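You operate a simulated robot arm through the tools that you are given. There is no shell and no other tool. Be economical: measure what you need, move in short steps, check, and stop when the job is done.

The job below is to be done with a simulated two-armed robot. You get a single attempt, and the scene is never put back.

JOB
Lay gasket and cover on the large fuse, then screw in both bolts.
Fine: gasket first; the bolts stand in the rack, each goes hand tight in the hole that bears its own number.
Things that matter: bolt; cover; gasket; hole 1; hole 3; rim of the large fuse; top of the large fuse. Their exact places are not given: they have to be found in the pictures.

The check looks at the end state, three seconds after you hand in, the way a careful person would. Anything else that was tipped, shoved, dropped, spilled or broken makes it a failure. A push-on lid holds only when it is set on centred and level and pressed home; a screw cap is set on level and turned clockwise until tight.

ROBOT AND FRAMES
Two 7-joint arms with two-finger grippers on one trunk, on a base that drives. Base frame: it is fixed to the floor where the robot stands at the start and does not move with it; the origin is under the middle of the robot, x ahead of it, y to its left, z up; the surface under the hand at the start is at about z = 0.85. Units: m, degrees, N and s.
The left shoulder is at the start at [0.073, 0.216, 1.143], the right one opposite. With the tool pointing down near the work surface each hand reaches from about 0.3 to 0.82 m from the robot's upright axis, wherever it stands, measured 20 degrees to its own side. Places, roughly: hole 1 [0.4, 0.1, 0.9]; hole 3 [0.5, 0, 0.9]; rim of the large fuse [0.5, 0, 0.9]; top of the large fuse [0.5, 0, 0.9]. Payload 3.18 kg a hand.
The TCP of each hand is the grasp point between the finger pads, 0.03 m short of the fingertips. In the tool frame z runs along the fingers and y along their closing line. Largest opening 0.144 m; the body of the gripper starts 0.103 m behind the TCP.
Orientation is told as [roll, pitch, yaw] about the base's x, y, z axes, in that order, counted from this pose: with the fingers straight down and closing along the base's y, the tool's x points along the base's -x, its y along +y and its z along -z.

CONTROLS
- The arms move only by the tool send_rows. It takes "left_rows", "right_rows" or both (then of equal length, played together; a hand with none holds still); each is a list of rows, each an object of numbers (a shift or turn left out is 0, a gripper value left out holds the last): "tx", "ty", "tz": the shift along the tool's x, y, z in m; "ax", "ay", "az": the turn, a rotation vector about the tool's x, y, z in degrees; "fingers": the finger opening in m, from 0 to 0.144. In form: [{"tx": .., "ty": .., "tz": .., "ax": .., "ay": .., "az": .., "fingers": ..}, ...]. A call has 1 to 10 rows; each row is the pose to reach, as a shift and turn from the pose commanded when the call began, along the tool's axes at that moment. A row lasts 0.2 s, in which the tool goes at most 0.05 m and 8.6 degrees; a call with a longer step from one row to the next is refused whole, and so is a gripper value outside its range. Where a pose cannot be reached the arm comes as near as it can. A force on the tool above 50 N (or 10 N above the force at the start of the call, whichever is more), or a blocked arm, ends the call early, and 0.2 s more pass. Each finger halts on what it meets, pressing with about 38 N; the grip force reading is that of the motor and also rises with nothing between the fingers. The clock runs only during rows and for 0.2 s after the last one: add rows that repeat a pose to give the fingers time. The reply holds the time, the measured pose of the TCP, the force on the tool along the base axes, the opening and the grip force, in the units named above and with some noise, with the torque about the TCP (base axes, N m) and any sound that the robot's microphone picked up.
- Cameras (640 x 400 px; columns grow to the right, rows downward): "scene" is now at [0.1656, 0.0154, 1.3359]; the picture's right is [0.14, -0.99, 0.00], its down [-0.52, -0.07, -0.85] and it looks along [0.84, 0.12, -0.53] (base axes); focal length 231 px, centre (320, 200). "left" rides on the left gripper at [0.076, -0.016, -0.143] in its tool frame; the picture's right is [0.21, 0.98, 0.00], its down [-0.84, 0.18, -0.51] and it looks along [-0.50, 0.11, 0.86] (tool axes); focal length 218 px, centre (320, 200). "right" rides on the right gripper at [0.076, 0.016, -0.143] in its tool frame; the picture's right is [-0.21, 0.98, 0.00], its down [-0.84, -0.18, -0.51] and it looks along [-0.50, -0.11, 0.86] (tool axes); focal length 218 px, centre (320, 200).
- grab_frame(camera): a new picture of that camera. It takes no simulated time.
- slide_trunk(by): slides the trunk up (or, below 0, down) by that many m; the arms and the scene camera ride with it, the base frame stays. It gives what a move gives, with no picture.
- roll_base(legs): drives the robot by 1 to 6 legs, each [ahead, left, turn to the left] in m, m and degrees, along the robot's own axes; the way and the turn of a leg run together, so that a leg with both is an arc; at most 1.5 m and 180 degrees a leg. The arms and the cameras ride along, it lands a little off, and it stops where it bumps. It gives what a move gives.
- pan_tilt(pan, tilt): turns the head with the scene camera to pan (to the left, within 80 degrees either way) and tilt (down, from -29 to 69), counted from straight ahead of the robot. It gives what a move gives.
- locate(camera, pixels): there is no depth. For up to 12 entries [column, row, z] of the newest picture of that camera ("zoom" is the newest enlarged one), the place [x, y] in the base frame at which the ray of that pixel passes the height z, good to about 0.002 m. It takes no simulated time.
- enlarge(camera, box): a new picture of the part [left, top, right, bottom] of that camera's present view, enlarged. It takes no simulated time.
- close_job(): hands the job in; it is judged then, once.

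Keep the steps short. Do not move on a guess: measure, check each grasp and each placing, and mend mistakes. In all there are 80 turns and 58 pictures (those below and enlarged ones count). Leave the grippers open and the arms clear of the work at the hand-in unless told otherwise, and finish with a single line.

The tools are called after ">>>" as name(argument=value, ...) on one line, values as JSON. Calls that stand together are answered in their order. send_rows: Moves the arms, as the interface text tells. Its arguments: {"type":"object","properties":{"left_rows":{"type":"array","items":{"type":"object","properties":{"tx":{"type":"number"},"ty":{"type":"number"},"tz":{"type":"number"},"ax":{"type":"number"},"ay":{"type":"number"},"az":{"type":"number"},"fingers":{"type":"number"}}}},"right_rows":{"type":"array","items":{"type":"object","properties":{"tx":{"type":"number"},"ty":{"type":"number"},"tz":{"type":"number"},"ax":{"type":"number"},"ay":{"type":"number"},"az":{"type":"number"},"fingers":{"type":"number"}}}}},"required":[]} The other tools are called the same way: slide_trunk (by) slides the trunk up or down; roll_base (legs) drives the base; pan_tilt (pan, tilt) turns the head that bears the scene camera; grab_frame (camera) takes a picture; locate (camera, pixels) gives the place at which the rays of pixels pass given heights; enlarge (camera, box) takes an enlarged picture of a part of a camera's view; close_job () hands the job in.

At the start:

```text
time: 0.0
left_tcp_pos: [0.4487, 0.2075, 1.1724]
left_ee_rot: [0.0, 0.1, 0.0]
left_contact_force: [0.1, -0.5, 0.8]
left_moment: [0.02, -0.01, -0.03]
left_width: 0.1442
left_gripper_force: 0.1
right_tcp_pos: [0.3972, -0.133, 1.2234]
right_ee_rot: [-0.1, 0.0, 0.0]
right_contact_force: [-0.5, -0.1, -0.6]
right_moment: [0.0, 0.0, 0.0]
right_width: 0.1442
right_gripper_force: 0.0
trunk travel left (down, up): [-0.225, 0.144]
robot x, y, heading: [-0.002, 0.0002, 0.1]
head pan, tilt: [8.1, 32.0]
```

scene: 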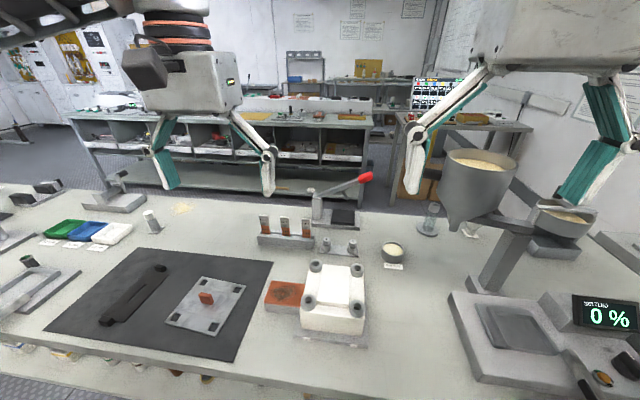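
right: 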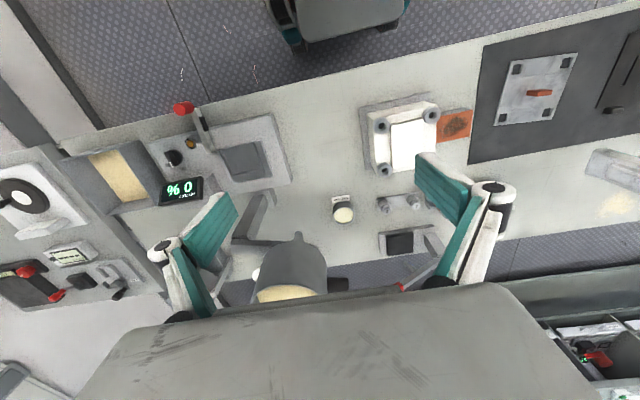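
left: 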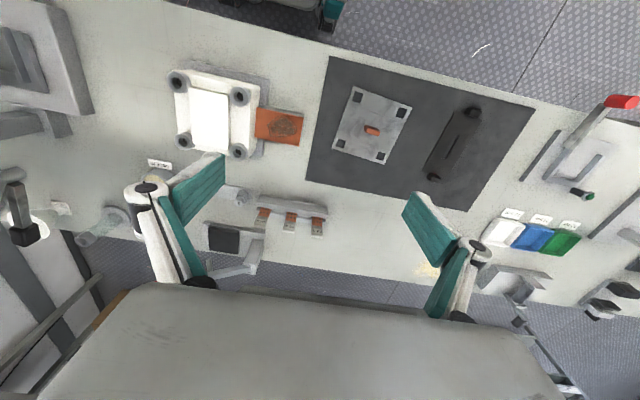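

I see a white box with four corner bosses at about (333,298), an orange piece at (285,295), a plate with an orange knob at (206,300) and a rack at (285,230). I'll enlarge these to tell them apart.

>>> enlarge(camera="scene", box=[240, 200, 420, 350])

>>> enlarge(camera="left", box=[140, 50, 340, 250])

>>> enlarge(camera="left", box=[300, 50, 540, 220])

```text
2.67 times, centred on (330, 275) of scene
```

zoom: 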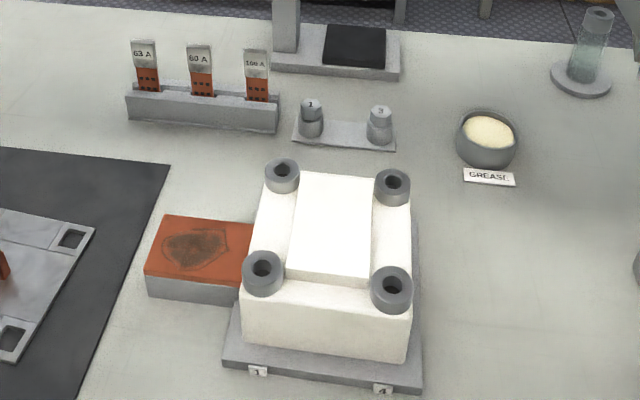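

```text
2.00 times, centred on (240, 150) of left
```

zoom: 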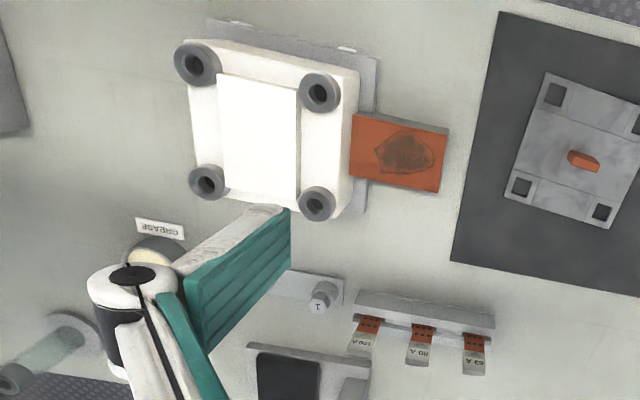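

```text
2.35 times, centred on (420, 135) of left
```

zoom: 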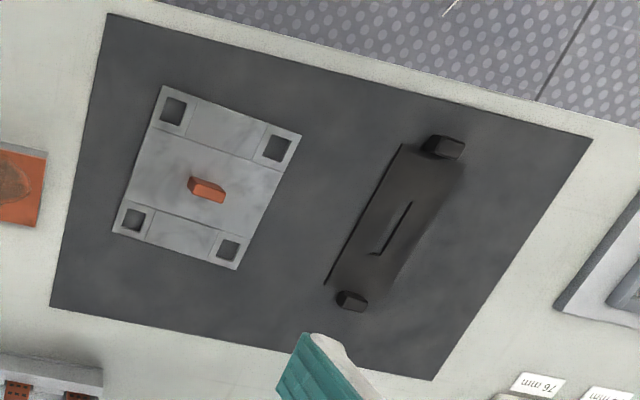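

The plate with square corner holes and an orange knob looks like the cover. The black strip with two end blocks may be the gasket. I'll measure both in this zoom and aim the head lower for a closer look.

>>> locate(camera="zoom", pixels=[[162, 86, 0.86], [301, 135, 0.86], [237, 270, 0.86], [112, 232, 0.86], [207, 189, 0.88], [444, 146, 0.87], [351, 301, 0.87], [402, 145, 0.86], [325, 282, 0.86], [108, 14, 0.85], [592, 137, 0.85], [50, 306, 0.85]])

>>> locate(camera="left", pixels=[[178, 82, 0.92], [241, 96, 0.92], [238, 152, 0.92], [183, 139, 0.92], [178, 82, 0.9], [241, 96, 0.9], [238, 152, 0.9], [183, 139, 0.9], [240, 197, 0.88], [257, 108, 0.87], [303, 116, 0.87], [300, 146, 0.87]])

>>> enlarge(camera="scene", box=[80, 230, 280, 370])

```text
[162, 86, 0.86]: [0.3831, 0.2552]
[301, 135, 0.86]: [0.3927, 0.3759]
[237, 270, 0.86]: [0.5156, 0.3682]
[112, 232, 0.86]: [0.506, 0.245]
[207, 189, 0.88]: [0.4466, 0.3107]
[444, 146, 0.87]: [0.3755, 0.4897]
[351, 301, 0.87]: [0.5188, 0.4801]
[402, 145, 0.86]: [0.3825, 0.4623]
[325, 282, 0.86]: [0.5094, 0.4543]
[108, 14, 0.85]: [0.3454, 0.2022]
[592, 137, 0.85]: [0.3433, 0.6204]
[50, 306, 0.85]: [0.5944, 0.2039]
```

```text
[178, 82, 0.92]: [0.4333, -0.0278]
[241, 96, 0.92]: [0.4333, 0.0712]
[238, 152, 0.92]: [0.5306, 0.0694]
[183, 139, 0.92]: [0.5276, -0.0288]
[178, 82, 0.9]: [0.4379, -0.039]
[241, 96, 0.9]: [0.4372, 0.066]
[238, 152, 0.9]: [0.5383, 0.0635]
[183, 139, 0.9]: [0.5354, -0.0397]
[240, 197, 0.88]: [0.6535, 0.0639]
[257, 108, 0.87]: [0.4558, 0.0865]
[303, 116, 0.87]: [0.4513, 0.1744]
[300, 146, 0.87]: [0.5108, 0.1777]
```

```text
2.86 times, centred on (180, 300) of scene
```

zoom: 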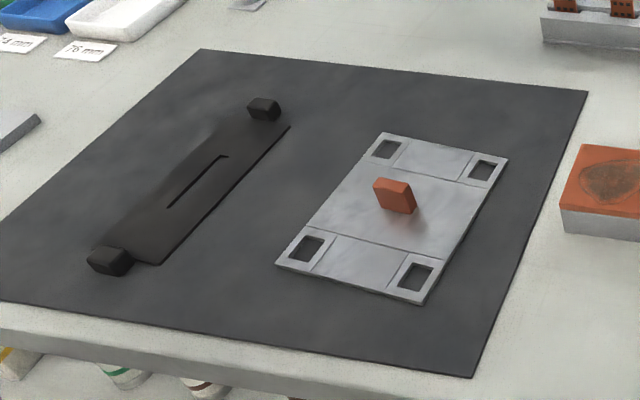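

The pictures don't yet show which piece is which. I'll bring the left wrist camera over the mat and the right one over the fuse for a closer look, still well above everything.

>>> send_rows(left_rows=[{"tx": 0.017, "ty": 0.034, "tz": 0.03}, {"tx": 0.034, "ty": 0.068, "tz": 0.06}, {"tx": 0.051, "ty": 0.102, "tz": 0.09}, {"tx": 0.068, "ty": 0.136, "tz": 0.12}, {"tx": 0.085, "ty": 0.17, "tz": 0.15}, {"tx": 0.085, "ty": 0.17, "tz": 0.15}], right_rows=[{"tx": 0.006, "ty": 0.02, "tz": 0.03}, {"tx": 0.012, "ty": 0.04, "tz": 0.06}, {"tx": 0.018, "ty": 0.06, "tz": 0.09}, {"tx": 0.024, "ty": 0.08, "tz": 0.12}, {"tx": 0.03, "ty": 0.1, "tz": 0.15}, {"tx": 0.03, "ty": 0.1, "tz": 0.15}])

>>> grab_frame(camera="left")

>>> grab_frame(camera="right")

```text
time: 1.4
left_tcp_pos: [0.363, 0.3777, 1.0218]
left_ee_rot: [0.0, 0.0, 0.1]
left_contact_force: [0.2, -0.2, 1.2]
left_moment: [0.03, 0.01, -0.01]
left_width: 0.1439
left_gripper_force: 0.1
right_tcp_pos: [0.3703, -0.0356, 1.0741]
right_ee_rot: [0.1, 0.0, 0.0]
right_contact_force: [-0.2, -0.1, -0.1]
right_moment: [0.05, -0.02, 0.0]
right_width: 0.1439
right_gripper_force: 0.0
trunk travel left (down, up): [-0.225, 0.144]
robot x, y, heading: [0.0018, -0.0003, -0.1]
head pan, tilt: [8.1, 32.0]
```

```text
50 pictures are left
```

left: 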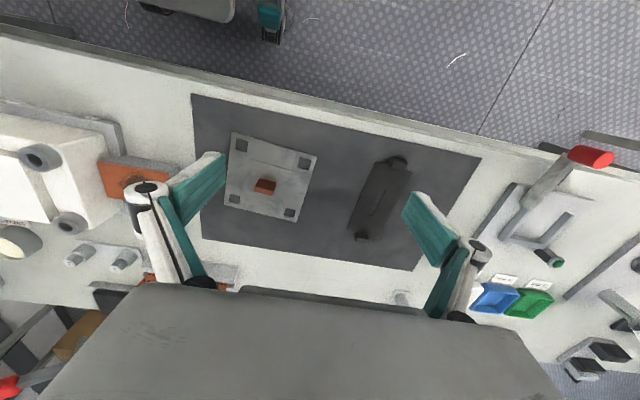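

```text
49 pictures are left
```

right: 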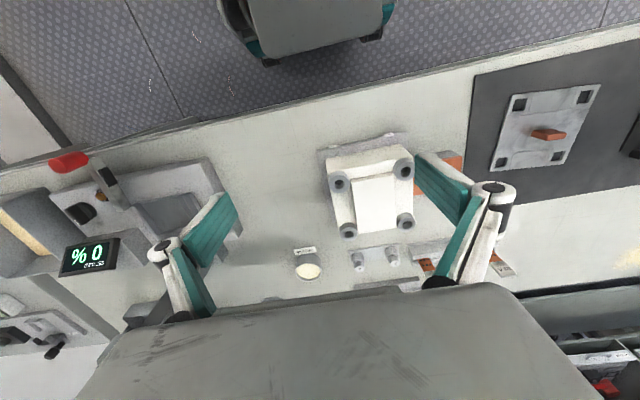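

>>> enlarge(camera="left", box=[200, 110, 440, 260])

>>> enlarge(camera="right", box=[300, 110, 480, 290])

>>> locate(camera="right", pixels=[[339, 183, 0.92], [402, 171, 0.92], [405, 221, 0.92], [347, 231, 0.92], [339, 183, 0.94], [402, 171, 0.94], [405, 221, 0.94], [347, 231, 0.94], [358, 258, 0.88], [393, 253, 0.88]])

```text
2.67 times, centred on (320, 185) of left
```

zoom: 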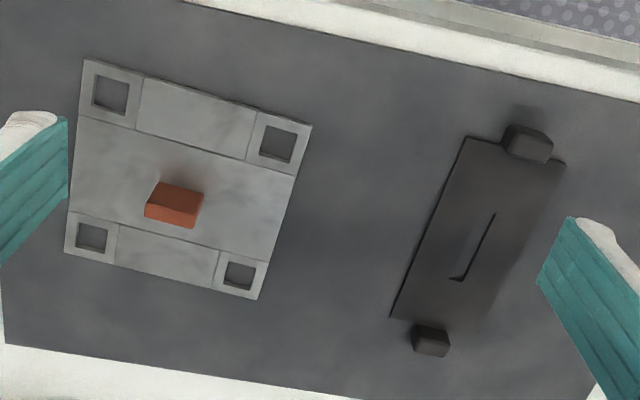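

```text
2.22 times, centred on (390, 200) of right
```

zoom: 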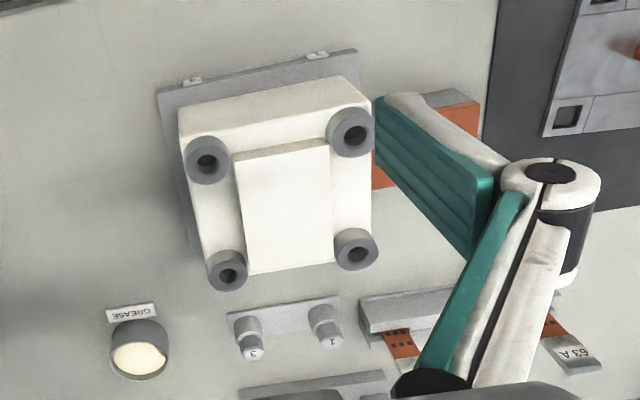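

```text
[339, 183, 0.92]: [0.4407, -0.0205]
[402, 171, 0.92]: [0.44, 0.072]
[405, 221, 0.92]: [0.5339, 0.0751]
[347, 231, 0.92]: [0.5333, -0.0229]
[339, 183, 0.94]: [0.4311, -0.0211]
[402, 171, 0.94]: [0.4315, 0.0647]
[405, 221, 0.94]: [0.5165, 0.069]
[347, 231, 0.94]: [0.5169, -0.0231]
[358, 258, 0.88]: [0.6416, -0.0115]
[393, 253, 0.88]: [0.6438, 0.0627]
```

The plate's square holes are about 95 mm apart, the same as the corner bosses, so it fits over them. The black strip's body is roughly the size of the raised white slab. I'll zoom in tighter on the black strip, the orange block and a boss.

>>> enlarge(camera="left", box=[335, 145, 425, 250])

>>> enlarge(camera="scene", box=[260, 250, 380, 350])

>>> enlarge(camera="scene", box=[90, 250, 180, 340])

```text
3.81 times, centred on (380, 198) of left
```

zoom: 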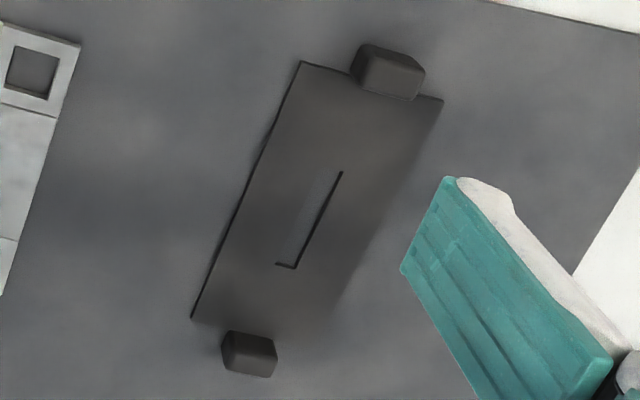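

```text
4.00 times, centred on (320, 300) of scene
```

zoom: 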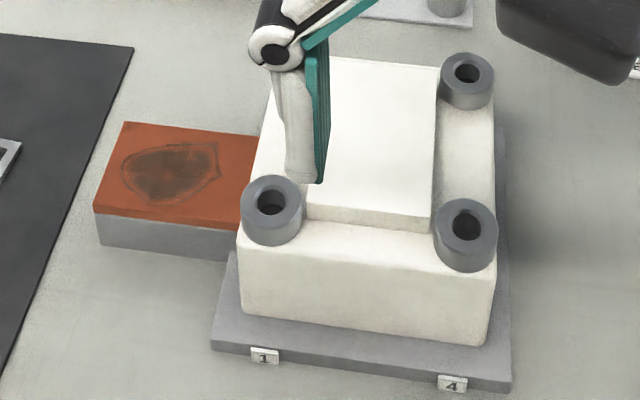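

```text
4.44 times, centred on (135, 295) of scene
```

zoom: 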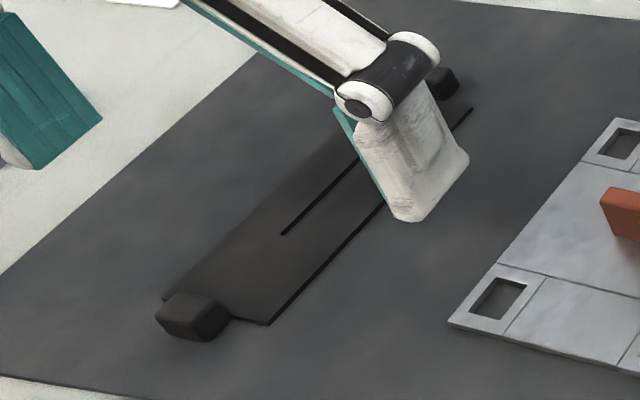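

The black piece is a flat rectangle with a slotted window and two grip tabs, so it is the gasket, sized for the raised slab. The grey plate with the orange knob is the cover. I'll measure both from the current left picture. In full-picture pixels the near tab is at (398,164), the far tab at (362,238), and the gasket corners are at (375.5,162), (412,172) and (346,229).

>>> locate(camera="left", pixels=[[397.8, 163.9, 0.865], [361.6, 238.2, 0.865], [375.5, 161.8, 0.855], [412.3, 171.8, 0.855], [346.4, 229, 0.855], [397.8, 163.9, 0.855], [193, 94, 0.85], [481, 157, 0.85], [414, 270, 0.85]])

>>> locate(camera="zoom", pixels=[[188, 300, 0.865], [442, 75, 0.865], [165, 298, 0.855], [270, 324, 0.855], [472, 110, 0.855]])

```text
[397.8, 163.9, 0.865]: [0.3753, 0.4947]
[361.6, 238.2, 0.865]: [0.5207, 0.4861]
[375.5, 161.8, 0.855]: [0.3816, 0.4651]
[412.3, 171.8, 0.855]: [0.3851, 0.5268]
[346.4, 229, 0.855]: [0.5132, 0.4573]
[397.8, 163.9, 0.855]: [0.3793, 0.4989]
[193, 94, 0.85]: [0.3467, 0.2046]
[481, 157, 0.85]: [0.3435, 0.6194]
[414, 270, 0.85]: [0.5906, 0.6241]
```

```text
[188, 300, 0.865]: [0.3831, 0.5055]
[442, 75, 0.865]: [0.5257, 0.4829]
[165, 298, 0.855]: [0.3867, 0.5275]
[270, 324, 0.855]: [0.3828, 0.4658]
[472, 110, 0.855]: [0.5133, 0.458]
```

The two views agree. The gasket is about 62 × 132 mm, centred near (0.4495, 0.492), yaw about -3.5°, with its near tab at about (0.3765, 0.496). I'll hover the left hand over the near tab with the fingers partly closed and take the right hand back up.

>>> send_rows(left_rows=[{"tx": -0.003, "ty": 0.03, "tz": 0.015, "az": 1.0, "fingers": 0.06}, {"tx": -0.006, "ty": 0.06, "tz": 0.03, "az": 2, "fingers": 0.06}, {"tx": -0.01, "ty": 0.09, "tz": 0.045, "az": 3, "fingers": 0.06}, {"tx": -0.0135, "ty": 0.118, "tz": 0.06, "az": 3.5, "fingers": 0.06}, {"tx": -0.0135, "ty": 0.118, "tz": 0.08, "az": 3.5, "fingers": 0.06}, {"tx": -0.0135, "ty": 0.118, "tz": 0.08, "az": 3.5, "fingers": 0.06}], right_rows=[{"tz": -0.03}, {"ty": -0.025, "tz": -0.06}, {"ty": -0.05, "tz": -0.09}, {"ty": -0.075, "tz": -0.12}, {"ty": -0.1, "tz": -0.14}, {"ty": -0.12, "tz": -0.14}])

>>> enlarge(camera="left", box=[220, 130, 420, 300])

>>> enlarge(camera="scene", box=[80, 210, 200, 340])

```text
time: 2.8
left_tcp_pos: [0.3943, 0.4331, 0.9255]
left_ee_rot: [0.1, -0.2, -3.4]
left_contact_force: [-0.1, -0.7, 0.6]
left_moment: [0.05, -0.03, 0.01]
left_width: 0.06
left_gripper_force: 0.1
left hand out of reach, approached as far as the arm can: row 1, 2, 3, 4, 5, 6
right_tcp_pos: [0.3668, -0.154, 1.2139]
right_ee_rot: [0.0, 0.1, 0.0]
right_contact_force: [-0.1, 0.4, 0.1]
right_moment: [0.03, -0.02, 0.02]
right_width: 0.1441
right_gripper_force: 0.0
trunk travel left (down, up): [-0.225, 0.144]
robot x, y, heading: [-0.0008, -0.0046, 0.1]
head pan, tilt: [8.1, 32.0]
```

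```text
2.35 times, centred on (320, 215) of left
```

zoom: 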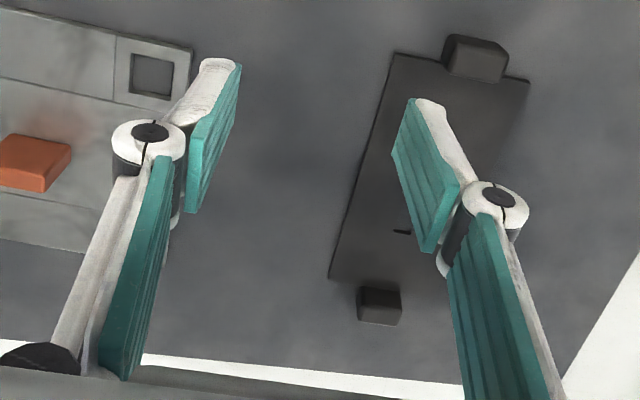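

```text
3.08 times, centred on (140, 275) of scene
```

zoom: 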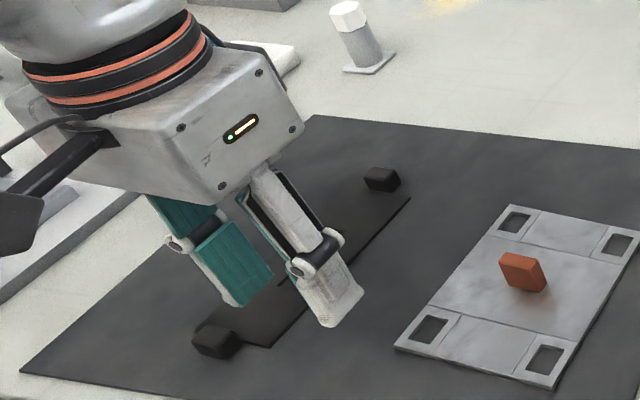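

The near tab is out of the left arm's reach: the hand stopped at (0.394, 0.433). I'll try the far tab at about (0.521, 0.488), raising the hand a little on the way.

>>> send_rows(left_rows=[{"tz": -0.03}, {"tx": -0.04, "tz": -0.03}, {"tx": -0.08, "tz": -0.03}, {"tx": -0.12, "tz": -0.03}, {"tx": -0.145, "tz": -0.03}, {"tx": -0.145, "tz": -0.03}])

```text
time: 4.2
left_tcp_pos: [0.5022, 0.4172, 0.956]
left_ee_rot: [-0.1, 0.0, -3.2]
left_contact_force: [-0.2, 0.4, 0.1]
left_moment: [0.01, 0.01, -0.02]
left_width: 0.0601
left_gripper_force: 0.1
left hand out of reach, approached as far as the arm can: row 1, 3, 4, 5, 6
right_tcp_pos: [0.3676, -0.1529, 1.2137]
right_ee_rot: [-0.1, 0.2, 0.0]
right_contact_force: [0.0, -0.5, 0.0]
right_moment: [0.02, 0.05, -0.02]
right_width: 0.1439
right_gripper_force: 0.0
trunk travel left (down, up): [-0.225, 0.144]
robot x, y, heading: [0.0026, -0.0038, 0.1]
head pan, tilt: [8.1, 32.0]
```

The far tab is out of reach too; the limit is about 0.65 m at this angle. I'll raise the left hand and drive the base 0.22 m to the left.

>>> send_rows(left_rows=[{"tz": -0.04}, {"tz": -0.08}, {"tz": -0.12}, {"tz": -0.12}])

>>> roll_base(legs=[[0, 0.22, 0]])

>>> grab_frame(camera="scene")

>>> grab_frame(camera="left")

```text
time: 5.2
left_tcp_pos: [0.4859, 0.3767, 1.0469]
left_ee_rot: [0.1, -0.2, -2.8]
left_contact_force: [0.8, 0.0, 0.1]
left_moment: [-0.08, 0.08, 0.0]
left_width: 0.06
left_gripper_force: 0.0
left hand out of reach, approached as far as the arm can: row 1, 2, 3, 4
right_tcp_pos: [0.3694, -0.1487, 1.2138]
right_ee_rot: [-0.2, 0.2, 0.0]
right_contact_force: [0.9, 1.1, 0.1]
right_moment: [-0.09, 0.07, 0.0]
right_width: 0.1442
right_gripper_force: 0.0
trunk travel left (down, up): [-0.225, 0.144]
robot x, y, heading: [0.0017, -0.0002, -0.1]
head pan, tilt: [8.1, 32.0]
```

```text
time: 7.7
left_tcp_pos: [0.4849, 0.5925, 1.0488]
left_ee_rot: [0.1, -0.5, -2.8]
left_contact_force: [0.7, 0.2, 0.6]
left_moment: [0.0, -0.04, 0.0]
left_width: 0.06
left_gripper_force: 0.1
right_tcp_pos: [0.3676, 0.0666, 1.214]
right_ee_rot: [0.1, 0.1, -0.1]
right_contact_force: [-0.6, 0.7, 0.0]
right_moment: [0.04, 0.03, 0.01]
right_width: 0.1441
right_gripper_force: 0.0
trunk travel left (down, up): [-0.225, 0.144]
robot x, y, heading: [0.0007, 0.2199, 0.0]
head pan, tilt: [8.1, 32.0]
```

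```text
41 pictures are left
```

scene: 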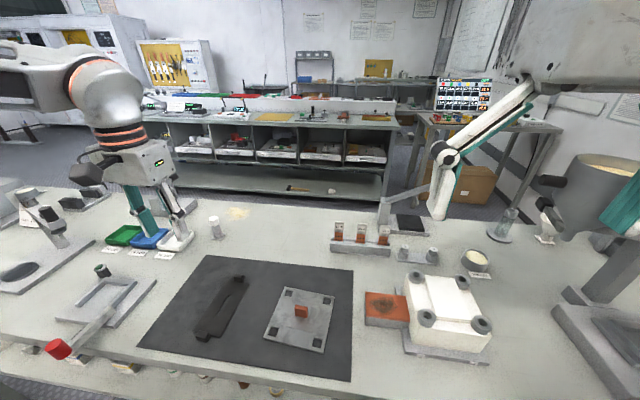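

```text
40 pictures are left
```

left: 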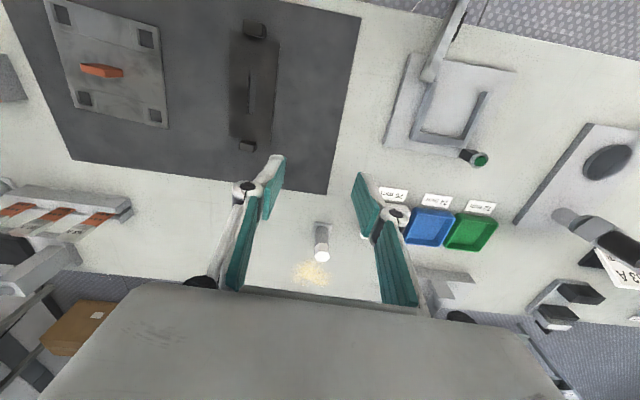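

The drive went as asked. Now I'll bring the left hand over the near tab at a safe height and read where it ends up.

>>> send_rows(left_rows=[{"tx": 0.025, "ty": -0.025, "tz": 0.0}, {"tx": 0.05, "ty": -0.05, "tz": 0.01}, {"tx": 0.075, "ty": -0.075, "tz": 0.02}, {"tx": 0.1032, "ty": -0.1017, "tz": 0.03}, {"tx": 0.1032, "ty": -0.1017, "tz": 0.03}])

```text
time: 8.9
left_tcp_pos: [0.376, 0.4952, 1.0175]
left_ee_rot: [0.2, -0.3, -3.0]
left_contact_force: [-0.4, -0.5, -1.0]
left_moment: [0.03, -0.01, 0.03]
left_width: 0.0598
left_gripper_force: 0.0
right_tcp_pos: [0.366, 0.0657, 1.2141]
right_ee_rot: [0.1, 0.0, -0.1]
right_contact_force: [0.8, -0.6, -0.7]
right_moment: [0.01, -0.01, 0.01]
right_width: 0.1439
right_gripper_force: 0.1
trunk travel left (down, up): [-0.225, 0.144]
robot x, y, heading: [0.0007, 0.2218, -0.1]
head pan, tilt: [8.1, 32.0]
```

Exactly over the tab. Going down to z ≈ 0.925, then checking the alignment in a picture.

>>> send_rows(left_rows=[{"tz": 0.03, "az": 0.5}, {"tz": 0.06, "az": 0.5}, {"tz": 0.092, "az": 0.5}, {"tz": 0.092, "az": 0.5}])

>>> enlarge(camera="left", box=[230, 120, 410, 300])

>>> enlarge(camera="scene", box=[150, 240, 300, 360])

```text
time: 9.9
left_tcp_pos: [0.3763, 0.4971, 0.9268]
left_ee_rot: [0.1, -0.5, -3.6]
left_contact_force: [-0.2, -0.1, 1.0]
left_moment: [0.0, -0.04, 0.01]
left_width: 0.0598
left_gripper_force: 0.0
right_tcp_pos: [0.3659, 0.0652, 1.2124]
right_ee_rot: [0.0, 0.0, -0.2]
right_contact_force: [-0.3, 0.4, 0.3]
right_moment: [0.01, 0.01, -0.02]
right_width: 0.1441
right_gripper_force: 0.1
trunk travel left (down, up): [-0.225, 0.144]
robot x, y, heading: [0.0001, 0.2201, -0.3]
head pan, tilt: [8.1, 32.0]
```

```text
2.22 times, centred on (320, 210) of left
```

zoom: 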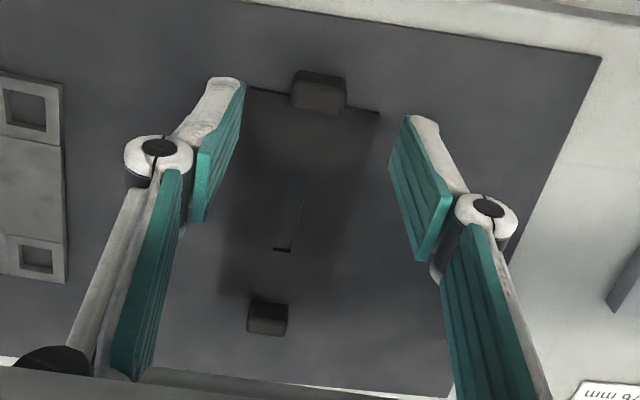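

```text
3.33 times, centred on (225, 300) of scene
```

zoom: 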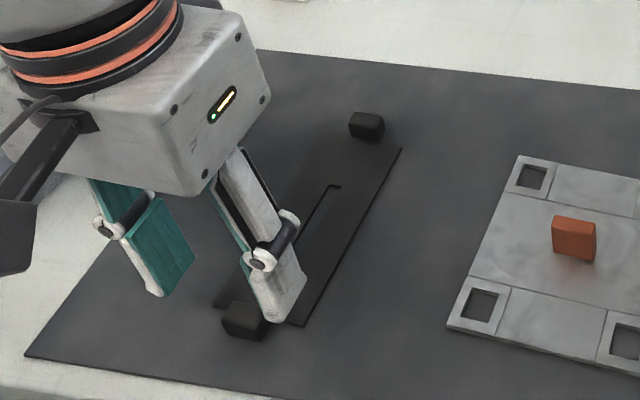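

>>> enlarge(camera="left", box=[290, 135, 350, 180])

>>> locate(camera="left", pixels=[[287, 160, 0.853], [346.5, 170.5, 0.853], [287, 160, 0.857], [346.5, 170.5, 0.857]])

```text
8.89 times, centred on (320, 158) of left
```

zoom: 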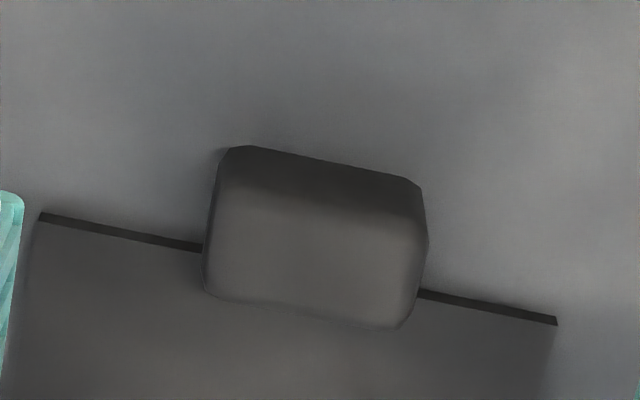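

```text
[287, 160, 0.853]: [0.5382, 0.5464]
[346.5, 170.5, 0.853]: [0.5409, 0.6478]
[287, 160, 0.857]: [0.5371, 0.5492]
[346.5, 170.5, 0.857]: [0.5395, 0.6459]
```

>>> locate(camera="zoom", pixels=[[235, 147, 0.852], [415, 180, 0.852], [215, 205, 0.862], [425, 225, 0.862], [205, 292, 0.862], [405, 326, 0.862], [205, 292, 0.866], [405, 326, 0.866], [40, 216, 0.855], [556, 322, 0.855]])

```text
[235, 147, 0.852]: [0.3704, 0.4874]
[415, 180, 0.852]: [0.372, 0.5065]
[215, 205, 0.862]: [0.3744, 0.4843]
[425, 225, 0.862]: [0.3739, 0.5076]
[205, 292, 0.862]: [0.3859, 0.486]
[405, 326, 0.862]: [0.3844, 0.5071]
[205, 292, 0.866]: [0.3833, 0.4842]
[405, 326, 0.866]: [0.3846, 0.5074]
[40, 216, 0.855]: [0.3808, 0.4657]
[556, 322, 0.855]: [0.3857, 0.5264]
```

The tab spans about x 0.371–0.385 and y 0.485–0.507, top near 0.864. I'll shift slightly towards me so the fingers clear the gasket body, go down to fingertips about 0.856 and close.

>>> send_rows(left_rows=[{"tx": 0.005, "ty": -0.0013, "tz": 0.02, "ay": 0.4, "fingers": 0.05}, {"tx": 0.005, "ty": -0.0013, "tz": 0.036, "ay": 0.4, "fingers": 0.05}, {"tx": 0.005, "ty": -0.0013, "tz": 0.0405, "ay": 0.4, "fingers": 0.05}, {"tx": 0.005, "ty": -0.0013, "tz": 0.0405, "ay": 0.4, "fingers": 0.05}])

>>> enlarge(camera="scene", box=[170, 260, 260, 350])

```text
time: 10.9
left_tcp_pos: [0.3717, 0.4959, 0.8848]
left_ee_rot: [0.0, 0.0, -3.5]
left_contact_force: [0.5, 0.2, 0.5]
left_moment: [0.0, 0.01, -0.04]
left_width: 0.0496
left_gripper_force: 0.0
right_tcp_pos: [0.3677, 0.0671, 1.2139]
right_ee_rot: [0.0, 0.0, -0.1]
right_contact_force: [-0.4, 0.5, -0.4]
right_moment: [-0.01, 0.0, 0.0]
right_width: 0.1442
right_gripper_force: 0.0
trunk travel left (down, up): [-0.225, 0.144]
robot x, y, heading: [-0.0017, 0.22, -0.0]
head pan, tilt: [8.1, 32.0]
```

```text
4.44 times, centred on (215, 305) of scene
```

zoom: 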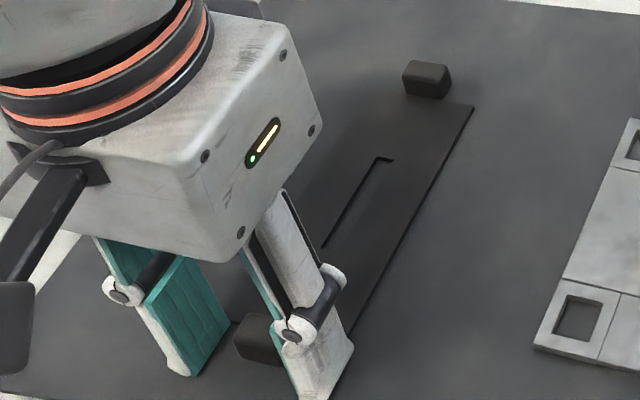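

The fingers straddle the tab with no contact force. Closing now.

>>> send_rows(left_rows=[{"fingers": 0.03}, {"fingers": 0.01}, {"fingers": 0.01}, {"fingers": 0.01}])

```text
time: 11.9
left_tcp_pos: [0.3727, 0.4945, 0.8845]
left_ee_rot: [0.1, 0.0, -3.5]
left_contact_force: [-0.7, -0.5, -0.2]
left_moment: [0.0, 0.01, 0.03]
left_width: 0.0229
left_gripper_force: 38.4
right_tcp_pos: [0.3658, 0.0665, 1.2139]
right_ee_rot: [0.1, -0.1, -0.1]
right_contact_force: [0.1, -0.2, -0.3]
right_moment: [0.01, 0.03, 0.0]
right_width: 0.144
right_gripper_force: 0.1
trunk travel left (down, up): [-0.225, 0.144]
robot x, y, heading: [-0.0014, 0.218, 0.1]
head pan, tilt: [8.1, 32.0]
```

Gripped at 22.9 mm with 38 N. Lifting and levelling the yaw, then checking.

>>> send_rows(left_rows=[{"tz": -0.01}, {"tz": -0.03}, {"tz": -0.07}, {"tz": -0.11, "az": -2}, {"tz": -0.15, "az": -3.5}, {"tz": -0.15, "az": -3.5}])

>>> grab_frame(camera="left")

>>> enlarge(camera="scene", box=[120, 180, 320, 360])

```text
time: 13.3
left_tcp_pos: [0.3728, 0.4936, 1.0349]
left_ee_rot: [0.1, 0.1, 0.0]
left_contact_force: [0.0, 0.4, -0.1]
left_moment: [0.02, 0.02, 0.01]
left_width: 0.0226
left_gripper_force: 37.6
right_tcp_pos: [0.366, 0.0663, 1.2118]
right_ee_rot: [-0.1, 0.1, -0.1]
right_contact_force: [0.6, 0.0, -0.7]
right_moment: [-0.02, -0.02, 0.0]
right_width: 0.1441
right_gripper_force: 0.2
trunk travel left (down, up): [-0.225, 0.144]
robot x, y, heading: [0.0013, 0.2214, 0.1]
head pan, tilt: [8.1, 32.0]
```

```text
35 pictures are left
```

left: 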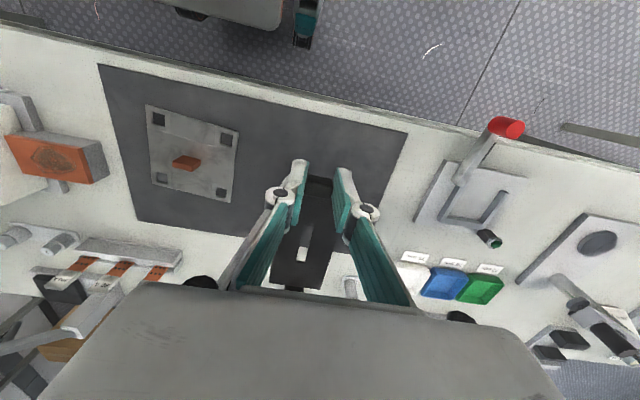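

```text
2.22 times, centred on (220, 270) of scene
```

zoom: 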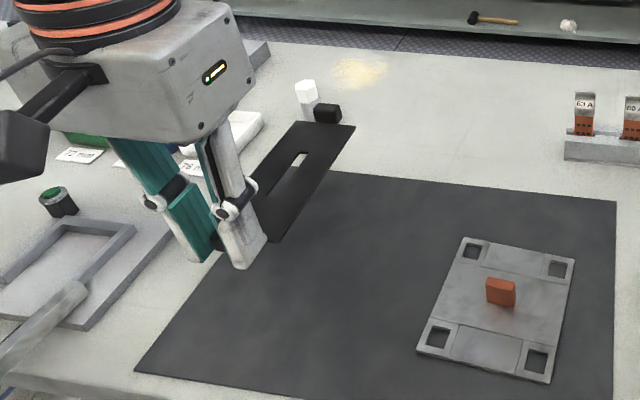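

The gasket is held level, and its window shows through. Now I need the fuse's exact place and heights, so I'll zoom on it from the scene and right cameras and triangulate.

>>> enlarge(camera="right", box=[240, 90, 400, 230])

```text
2.86 times, centred on (320, 160) of right
```

zoom: 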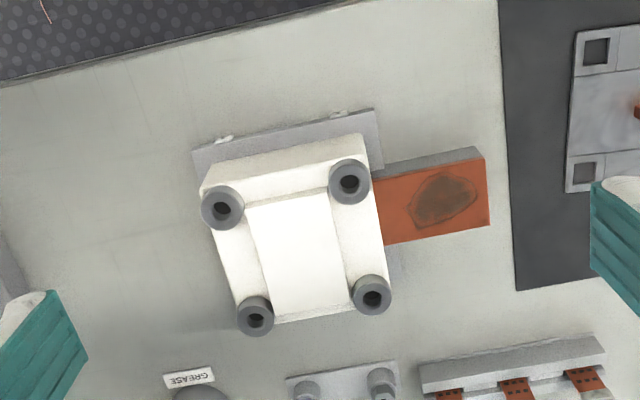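

>>> locate(camera="zoom", pixels=[[222, 208, 0.93], [349, 182, 0.93], [372, 296, 0.93], [255, 317, 0.93], [222, 208, 0.96], [349, 182, 0.96], [372, 296, 0.96], [255, 317, 0.96], [247, 210, 0.93], [330, 193, 0.93], [352, 304, 0.93], [273, 323, 0.93]])

>>> enlarge(camera="scene", box=[380, 255, 510, 365])

```text
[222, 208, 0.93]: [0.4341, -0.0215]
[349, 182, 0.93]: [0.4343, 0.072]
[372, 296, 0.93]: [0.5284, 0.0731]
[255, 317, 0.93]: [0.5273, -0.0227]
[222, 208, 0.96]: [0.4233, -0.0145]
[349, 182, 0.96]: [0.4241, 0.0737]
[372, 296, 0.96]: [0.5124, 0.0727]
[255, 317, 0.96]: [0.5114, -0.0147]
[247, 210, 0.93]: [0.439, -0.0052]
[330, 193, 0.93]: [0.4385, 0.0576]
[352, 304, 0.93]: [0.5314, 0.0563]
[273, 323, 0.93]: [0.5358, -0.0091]
```

```text
3.64 times, centred on (445, 310) of scene
```

zoom: 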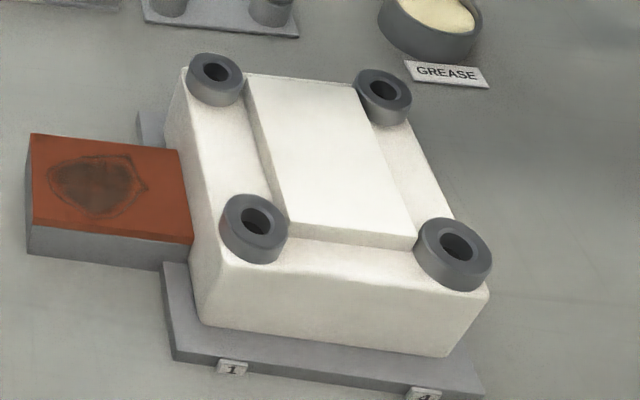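

>>> locate(camera="zoom", pixels=[[257, 221, 0.93], [457, 246, 0.93], [217, 72, 0.93], [383, 90, 0.93], [257, 221, 0.96], [457, 246, 0.96], [217, 72, 0.96], [383, 90, 0.96], [289, 221, 0.93], [418, 237, 0.93], [245, 76, 0.93], [355, 85, 0.93]])

```text
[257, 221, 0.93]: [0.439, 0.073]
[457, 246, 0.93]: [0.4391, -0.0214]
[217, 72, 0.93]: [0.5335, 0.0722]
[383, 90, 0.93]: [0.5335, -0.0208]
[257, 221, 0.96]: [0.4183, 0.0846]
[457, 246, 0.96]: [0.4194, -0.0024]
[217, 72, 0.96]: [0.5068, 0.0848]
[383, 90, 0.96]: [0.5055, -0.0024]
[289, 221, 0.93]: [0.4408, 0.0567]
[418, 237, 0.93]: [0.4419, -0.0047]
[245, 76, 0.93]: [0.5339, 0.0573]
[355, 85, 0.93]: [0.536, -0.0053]
```

The slab measures about 62 × 95 mm, centred near (0.485, 0.026) with the yaw about 0. Its top is roughly z 0.93–0.95, and the gasket's two tabs will just clear the cover's edges. First I'll move the right arm aside.

>>> send_rows(right_rows=[{"ty": -0.045}, {"ty": -0.09, "tx": 0.01}, {"ty": -0.135, "tx": 0.02}, {"ty": -0.18, "tx": 0.03}, {"ty": -0.225, "tx": 0.04}, {"ty": -0.26, "tx": 0.05}, {"ty": -0.26, "tx": 0.05}])

>>> send_rows(left_rows=[{"ty": -0.045, "tx": -0.004}, {"ty": -0.09, "tx": -0.008}, {"ty": -0.135, "tx": -0.012}, {"ty": -0.18, "tx": -0.016}, {"ty": -0.225, "tx": -0.02}, {"ty": -0.27, "tx": -0.024}, {"ty": -0.315, "tx": -0.028}, {"ty": -0.36, "tx": -0.032}, {"ty": -0.4, "tx": -0.036}, {"ty": -0.4, "tx": -0.036}])

>>> grab_frame(camera="scene")

```text
time: 14.9
left_tcp_pos: [0.3724, 0.4936, 1.0337]
left_ee_rot: [0.3, 0.0, -0.1]
left_contact_force: [0.0, -1.1, -1.3]
left_moment: [-0.01, 0.05, 0.04]
left_width: 0.0228
left_gripper_force: 37.6
right_tcp_pos: [0.3148, -0.1298, 1.1832]
right_ee_rot: [0.0, -0.1, -0.2]
right_contact_force: [0.1, -0.3, -0.6]
right_moment: [-0.01, 0.01, -0.02]
right_width: 0.144
right_gripper_force: 0.2
right hand out of reach, approached as far as the arm can: row 4, 5, 6, 7
trunk travel left (down, up): [-0.225, 0.144]
robot x, y, heading: [-0.0023, 0.2182, -0.1]
head pan, tilt: [8.1, 32.0]
```

```text
time: 17.1
left_tcp_pos: [0.4075, 0.0975, 1.0339]
left_ee_rot: [0.2, 0.0, 0.1]
left_contact_force: [1.1, 0.2, -0.4]
left_moment: [-0.03, 0.03, -0.01]
left_width: 0.0231
left_gripper_force: 37.9
right_tcp_pos: [0.3151, -0.1275, 1.1826]
right_ee_rot: [-0.1, 0.0, -0.3]
right_contact_force: [-0.3, 0.4, 1.2]
right_moment: [-0.03, -0.02, 0.02]
right_width: 0.144
right_gripper_force: 0.0
trunk travel left (down, up): [-0.225, 0.144]
robot x, y, heading: [-0.0021, 0.2193, -0.1]
head pan, tilt: [8.1, 32.0]
```

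```text
31 pictures are left
```

scene: 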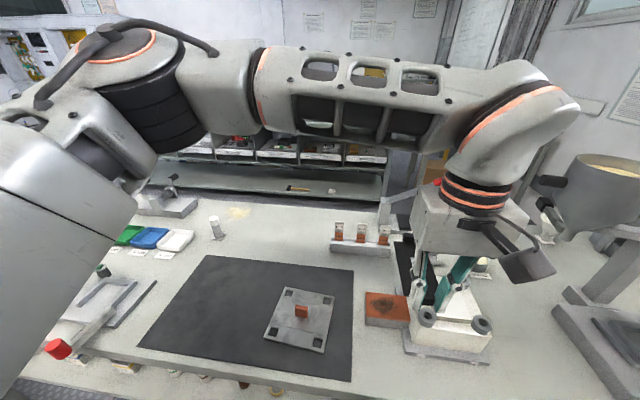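

The path is clear. Next I'll move to above the slab and go down to TCP z ≈ 1.0, then look from the wrist and scene cameras.

>>> send_rows(left_rows=[{"ty": -0.037, "tx": -0.001}, {"ty": -0.073, "tx": -0.001}, {"ty": -0.073, "tx": -0.001, "tz": 0.02}, {"ty": -0.073, "tx": -0.001, "tz": 0.035}, {"ty": -0.073, "tx": -0.001, "tz": 0.035}])

>>> enlarge(camera="left", box=[230, 120, 410, 300])

>>> enlarge(camera="scene", box=[390, 250, 510, 360])

```text
time: 17.9
left_tcp_pos: [0.4657, 0.0573, 1.0664]
left_ee_rot: [-5.2, 0.2, 7.1]
left_contact_force: [-1.0, 0.0, -0.2]
left_moment: [0.01, 0.02, 0.02]
left_width: 0.0228
left_gripper_force: 37.7
right_tcp_pos: [0.315, -0.1279, 1.1834]
right_ee_rot: [0.0, -0.1, -0.3]
right_contact_force: [-0.5, 0.2, 0.5]
right_moment: [0.03, 0.0, 0.01]
right_width: 0.1441
right_gripper_force: 0.1
trunk travel left (down, up): [-0.225, 0.144]
robot x, y, heading: [-0.0006, 0.2185, -0.1]
head pan, tilt: [8.1, 32.0]
stopped in row 3 (left hand): the arm was blocked; the commanded pose is now the measured one
```

```text
2.22 times, centred on (320, 210) of left
```

zoom: 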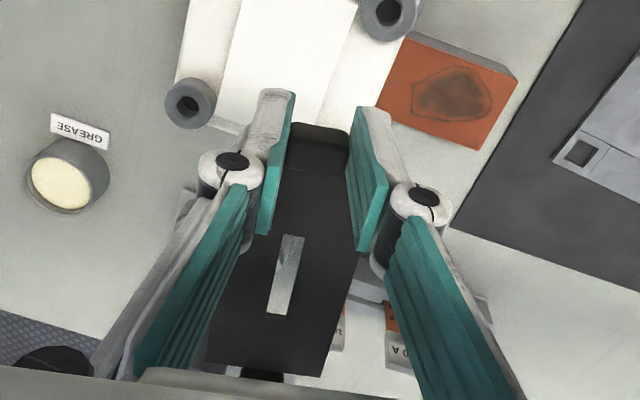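

```text
3.64 times, centred on (450, 305) of scene
```

zoom: 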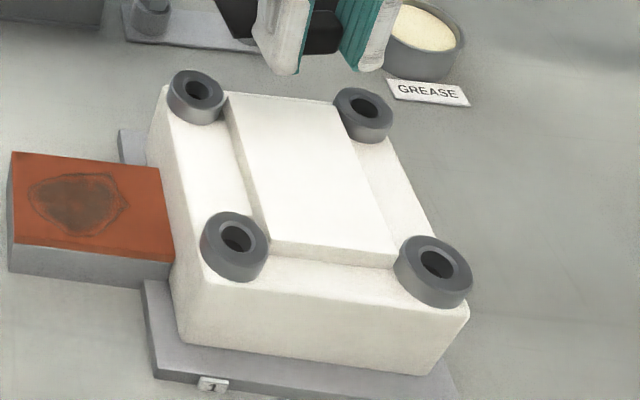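

The left arm was blocked and stopped at (0.466, 0.057, 1.066), slightly rotated. The gasket is still held and nothing was touched on the table. I'll look for what blocked it.

>>> grab_frame(camera="scene")

>>> grab_frame(camera="right")

```text
28 pictures are left
```

scene: 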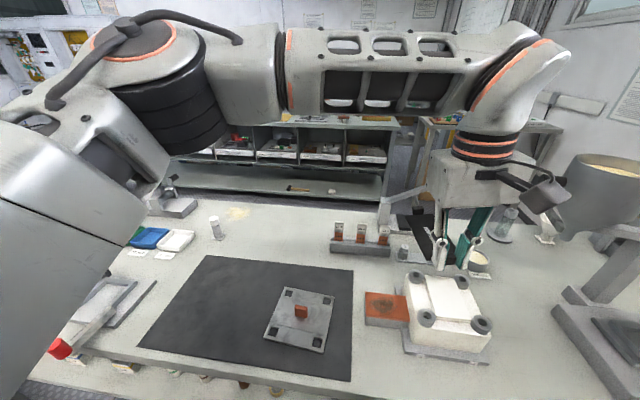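

```text
27 pictures are left
```

right: 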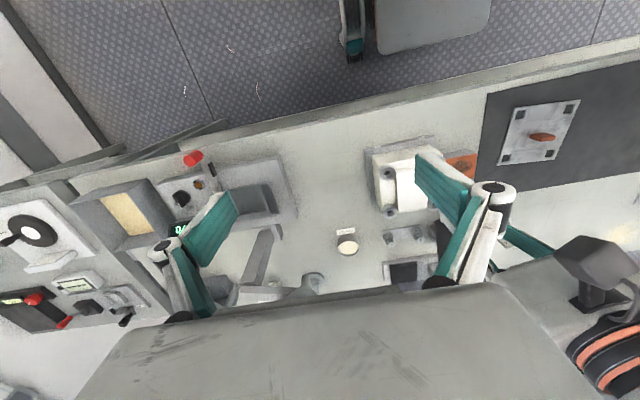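

The left wrist's camera mount is jammed against the right gripper: both hands are crowded because the base is so far left. I'll take the left hand back to y ≈ 0.25 while undoing the tilt, then drive the base back to the right so each arm works on its own side.

>>> send_rows(left_rows=[{"tx": 0.004, "ty": 0.03, "tz": -0.003}, {"tx": 0.01, "ty": 0.06, "tz": -0.006, "ax": -1.7, "az": 2.4}, {"tx": 0.016, "ty": 0.1, "tz": -0.01, "ax": -3.5, "az": 4.8}, {"tx": 0.022, "ty": 0.14, "tz": -0.014, "ax": -5.2, "az": 7.1, "ay": -0.2}, {"tx": 0.032, "ty": 0.185, "tz": -0.018, "ax": -5.2, "az": 7.1, "ay": -0.2}, {"tx": 0.032, "ty": 0.195, "tz": -0.018, "ax": -5.2, "az": 7.1, "ay": -0.2}])

>>> roll_base(legs=[[0, -0.16, 0]])

>>> grab_frame(camera="scene")

```text
time: 19.3
left_tcp_pos: [0.4081, 0.2471, 1.0655]
left_ee_rot: [0.2, -0.3, -0.3]
left_contact_force: [0.5, -0.6, 0.5]
left_moment: [0.04, 0.01, 0.01]
left_width: 0.0228
left_gripper_force: 37.6
right_tcp_pos: [0.3162, -0.1288, 1.1831]
right_ee_rot: [0.0, -0.1, 0.0]
right_contact_force: [0.7, -0.6, -0.6]
right_moment: [0.01, 0.02, 0.03]
right_width: 0.1437
right_gripper_force: 0.0
trunk travel left (down, up): [-0.225, 0.144]
robot x, y, heading: [0.0001, 0.2188, 0.2]
head pan, tilt: [8.1, 32.0]
```

```text
time: 21.4
left_tcp_pos: [0.409, 0.0876, 1.0651]
left_ee_rot: [0.4, -0.3, -0.2]
left_contact_force: [1.1, 0.3, 0.0]
left_moment: [0.03, 0.01, 0.01]
left_width: 0.0229
left_gripper_force: 37.9
right_tcp_pos: [0.3177, -0.2869, 1.1828]
right_ee_rot: [0.0, 0.0, -0.1]
right_contact_force: [-0.6, -0.3, -0.5]
right_moment: [-0.03, -0.02, 0.02]
right_width: 0.144
right_gripper_force: 0.2
trunk travel left (down, up): [-0.225, 0.144]
robot x, y, heading: [0.0018, 0.0561, 0.0]
head pan, tilt: [8.1, 32.0]
```

```text
26 pictures are left
```

scene: 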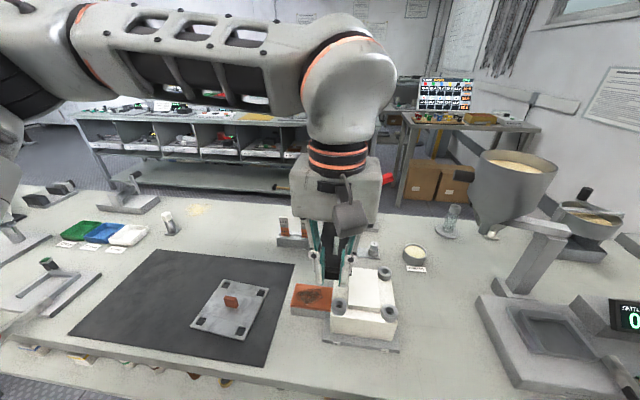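

Now there's plenty of room. I'll move over the slab and down to TCP z ≈ 1.0 and look.

>>> send_rows(left_rows=[{"ty": -0.032, "ax": 0.3, "ay": 0.3}, {"ty": -0.063, "ax": 0.3, "ay": 0.3}, {"ty": -0.063, "tz": 0.035, "ax": 0.3, "ay": 0.3}, {"ty": -0.063, "tz": 0.063, "ax": 0.3, "ay": 0.3}, {"ty": -0.063, "tz": 0.063, "ax": 0.3, "ay": 0.3}])

>>> enlarge(camera="left", box=[230, 120, 410, 300])

>>> enlarge(camera="scene", box=[300, 230, 420, 360])

```text
time: 22.6
left_tcp_pos: [0.41, 0.0248, 1.0012]
left_ee_rot: [-0.2, 0.0, -0.1]
left_contact_force: [0.7, 0.0, -0.2]
left_moment: [-0.01, 0.04, -0.01]
left_width: 0.0231
left_gripper_force: 38.0
right_tcp_pos: [0.3163, -0.2865, 1.1833]
right_ee_rot: [0.1, 0.0, 0.0]
right_contact_force: [-0.4, -1.0, -0.6]
right_moment: [0.0, -0.01, 0.0]
right_width: 0.144
right_gripper_force: 0.0
trunk travel left (down, up): [-0.225, 0.144]
robot x, y, heading: [0.003, 0.0597, -0.0]
head pan, tilt: [8.1, 32.0]
```

```text
2.22 times, centred on (320, 210) of left
```

zoom: 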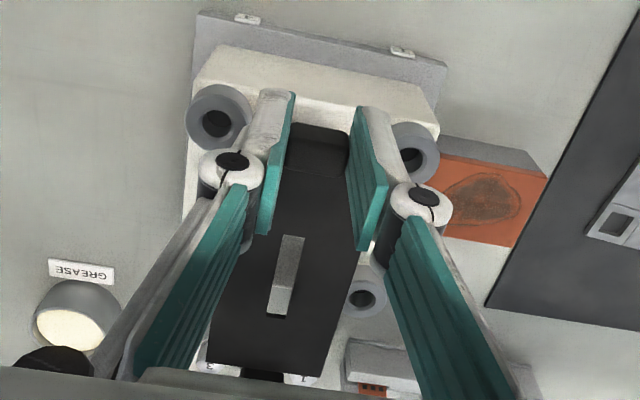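

```text
3.08 times, centred on (360, 295) of scene
```

zoom: 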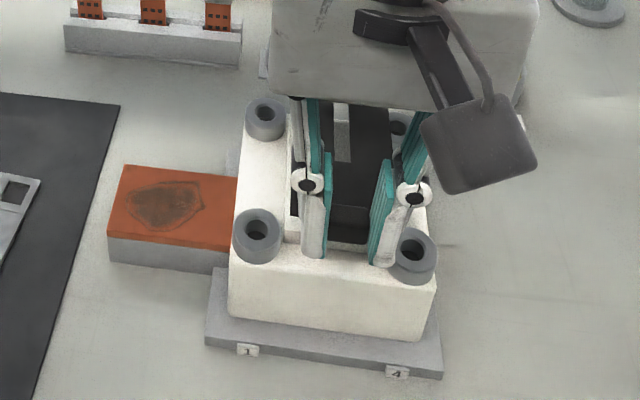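

The gasket hangs between the bosses. I'll compare its centre line with the hole centres in this scene zoom: hole 1 (258,232), hole 4 (413,247), hole 2 (264,115).

>>> locate(camera="zoom", pixels=[[258, 232, 0.93], [413, 247, 0.93], [264, 115, 0.93], [258, 232, 0.945], [413, 247, 0.945], [264, 115, 0.945], [326, 240, 0.969], [368, 243, 0.969], [328, 206, 0.981], [370, 208, 0.981]])

>>> enlarge(camera="left", box=[260, 140, 380, 300])

```text
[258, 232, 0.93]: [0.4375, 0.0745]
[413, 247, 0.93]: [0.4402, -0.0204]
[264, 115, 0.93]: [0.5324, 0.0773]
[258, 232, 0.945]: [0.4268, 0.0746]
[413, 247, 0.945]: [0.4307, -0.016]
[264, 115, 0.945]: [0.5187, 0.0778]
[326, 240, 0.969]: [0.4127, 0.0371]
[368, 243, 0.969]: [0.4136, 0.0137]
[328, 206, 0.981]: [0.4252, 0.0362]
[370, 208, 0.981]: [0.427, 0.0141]
```

```text
2.50 times, centred on (320, 220) of left
```

zoom: 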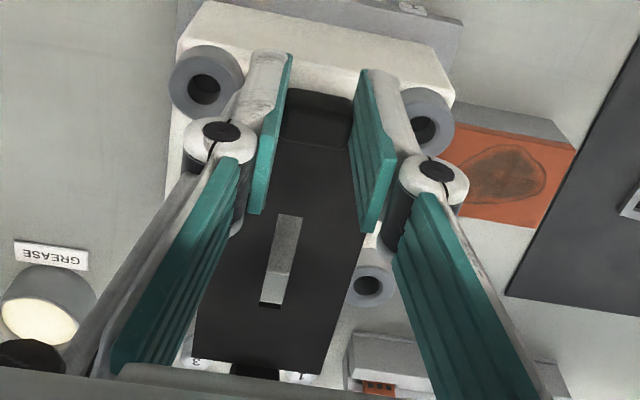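

>>> locate(camera="zoom", pixels=[[204, 89, 0.93], [424, 131, 0.93], [369, 285, 0.93], [204, 89, 0.945], [424, 131, 0.945], [369, 285, 0.945], [194, 361, 0.971], [322, 374, 0.971], [365, 225, 0.971], [276, 137, 0.981], [352, 150, 0.981], [274, 90, 0.971]])

```text
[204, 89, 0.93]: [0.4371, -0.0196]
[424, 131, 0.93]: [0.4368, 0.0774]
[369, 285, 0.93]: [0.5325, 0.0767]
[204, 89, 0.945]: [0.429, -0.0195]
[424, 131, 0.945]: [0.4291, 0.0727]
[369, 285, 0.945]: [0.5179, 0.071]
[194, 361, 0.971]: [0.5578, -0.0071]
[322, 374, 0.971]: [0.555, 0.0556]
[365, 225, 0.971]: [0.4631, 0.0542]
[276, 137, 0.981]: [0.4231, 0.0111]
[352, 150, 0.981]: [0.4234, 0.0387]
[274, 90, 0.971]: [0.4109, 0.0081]
```

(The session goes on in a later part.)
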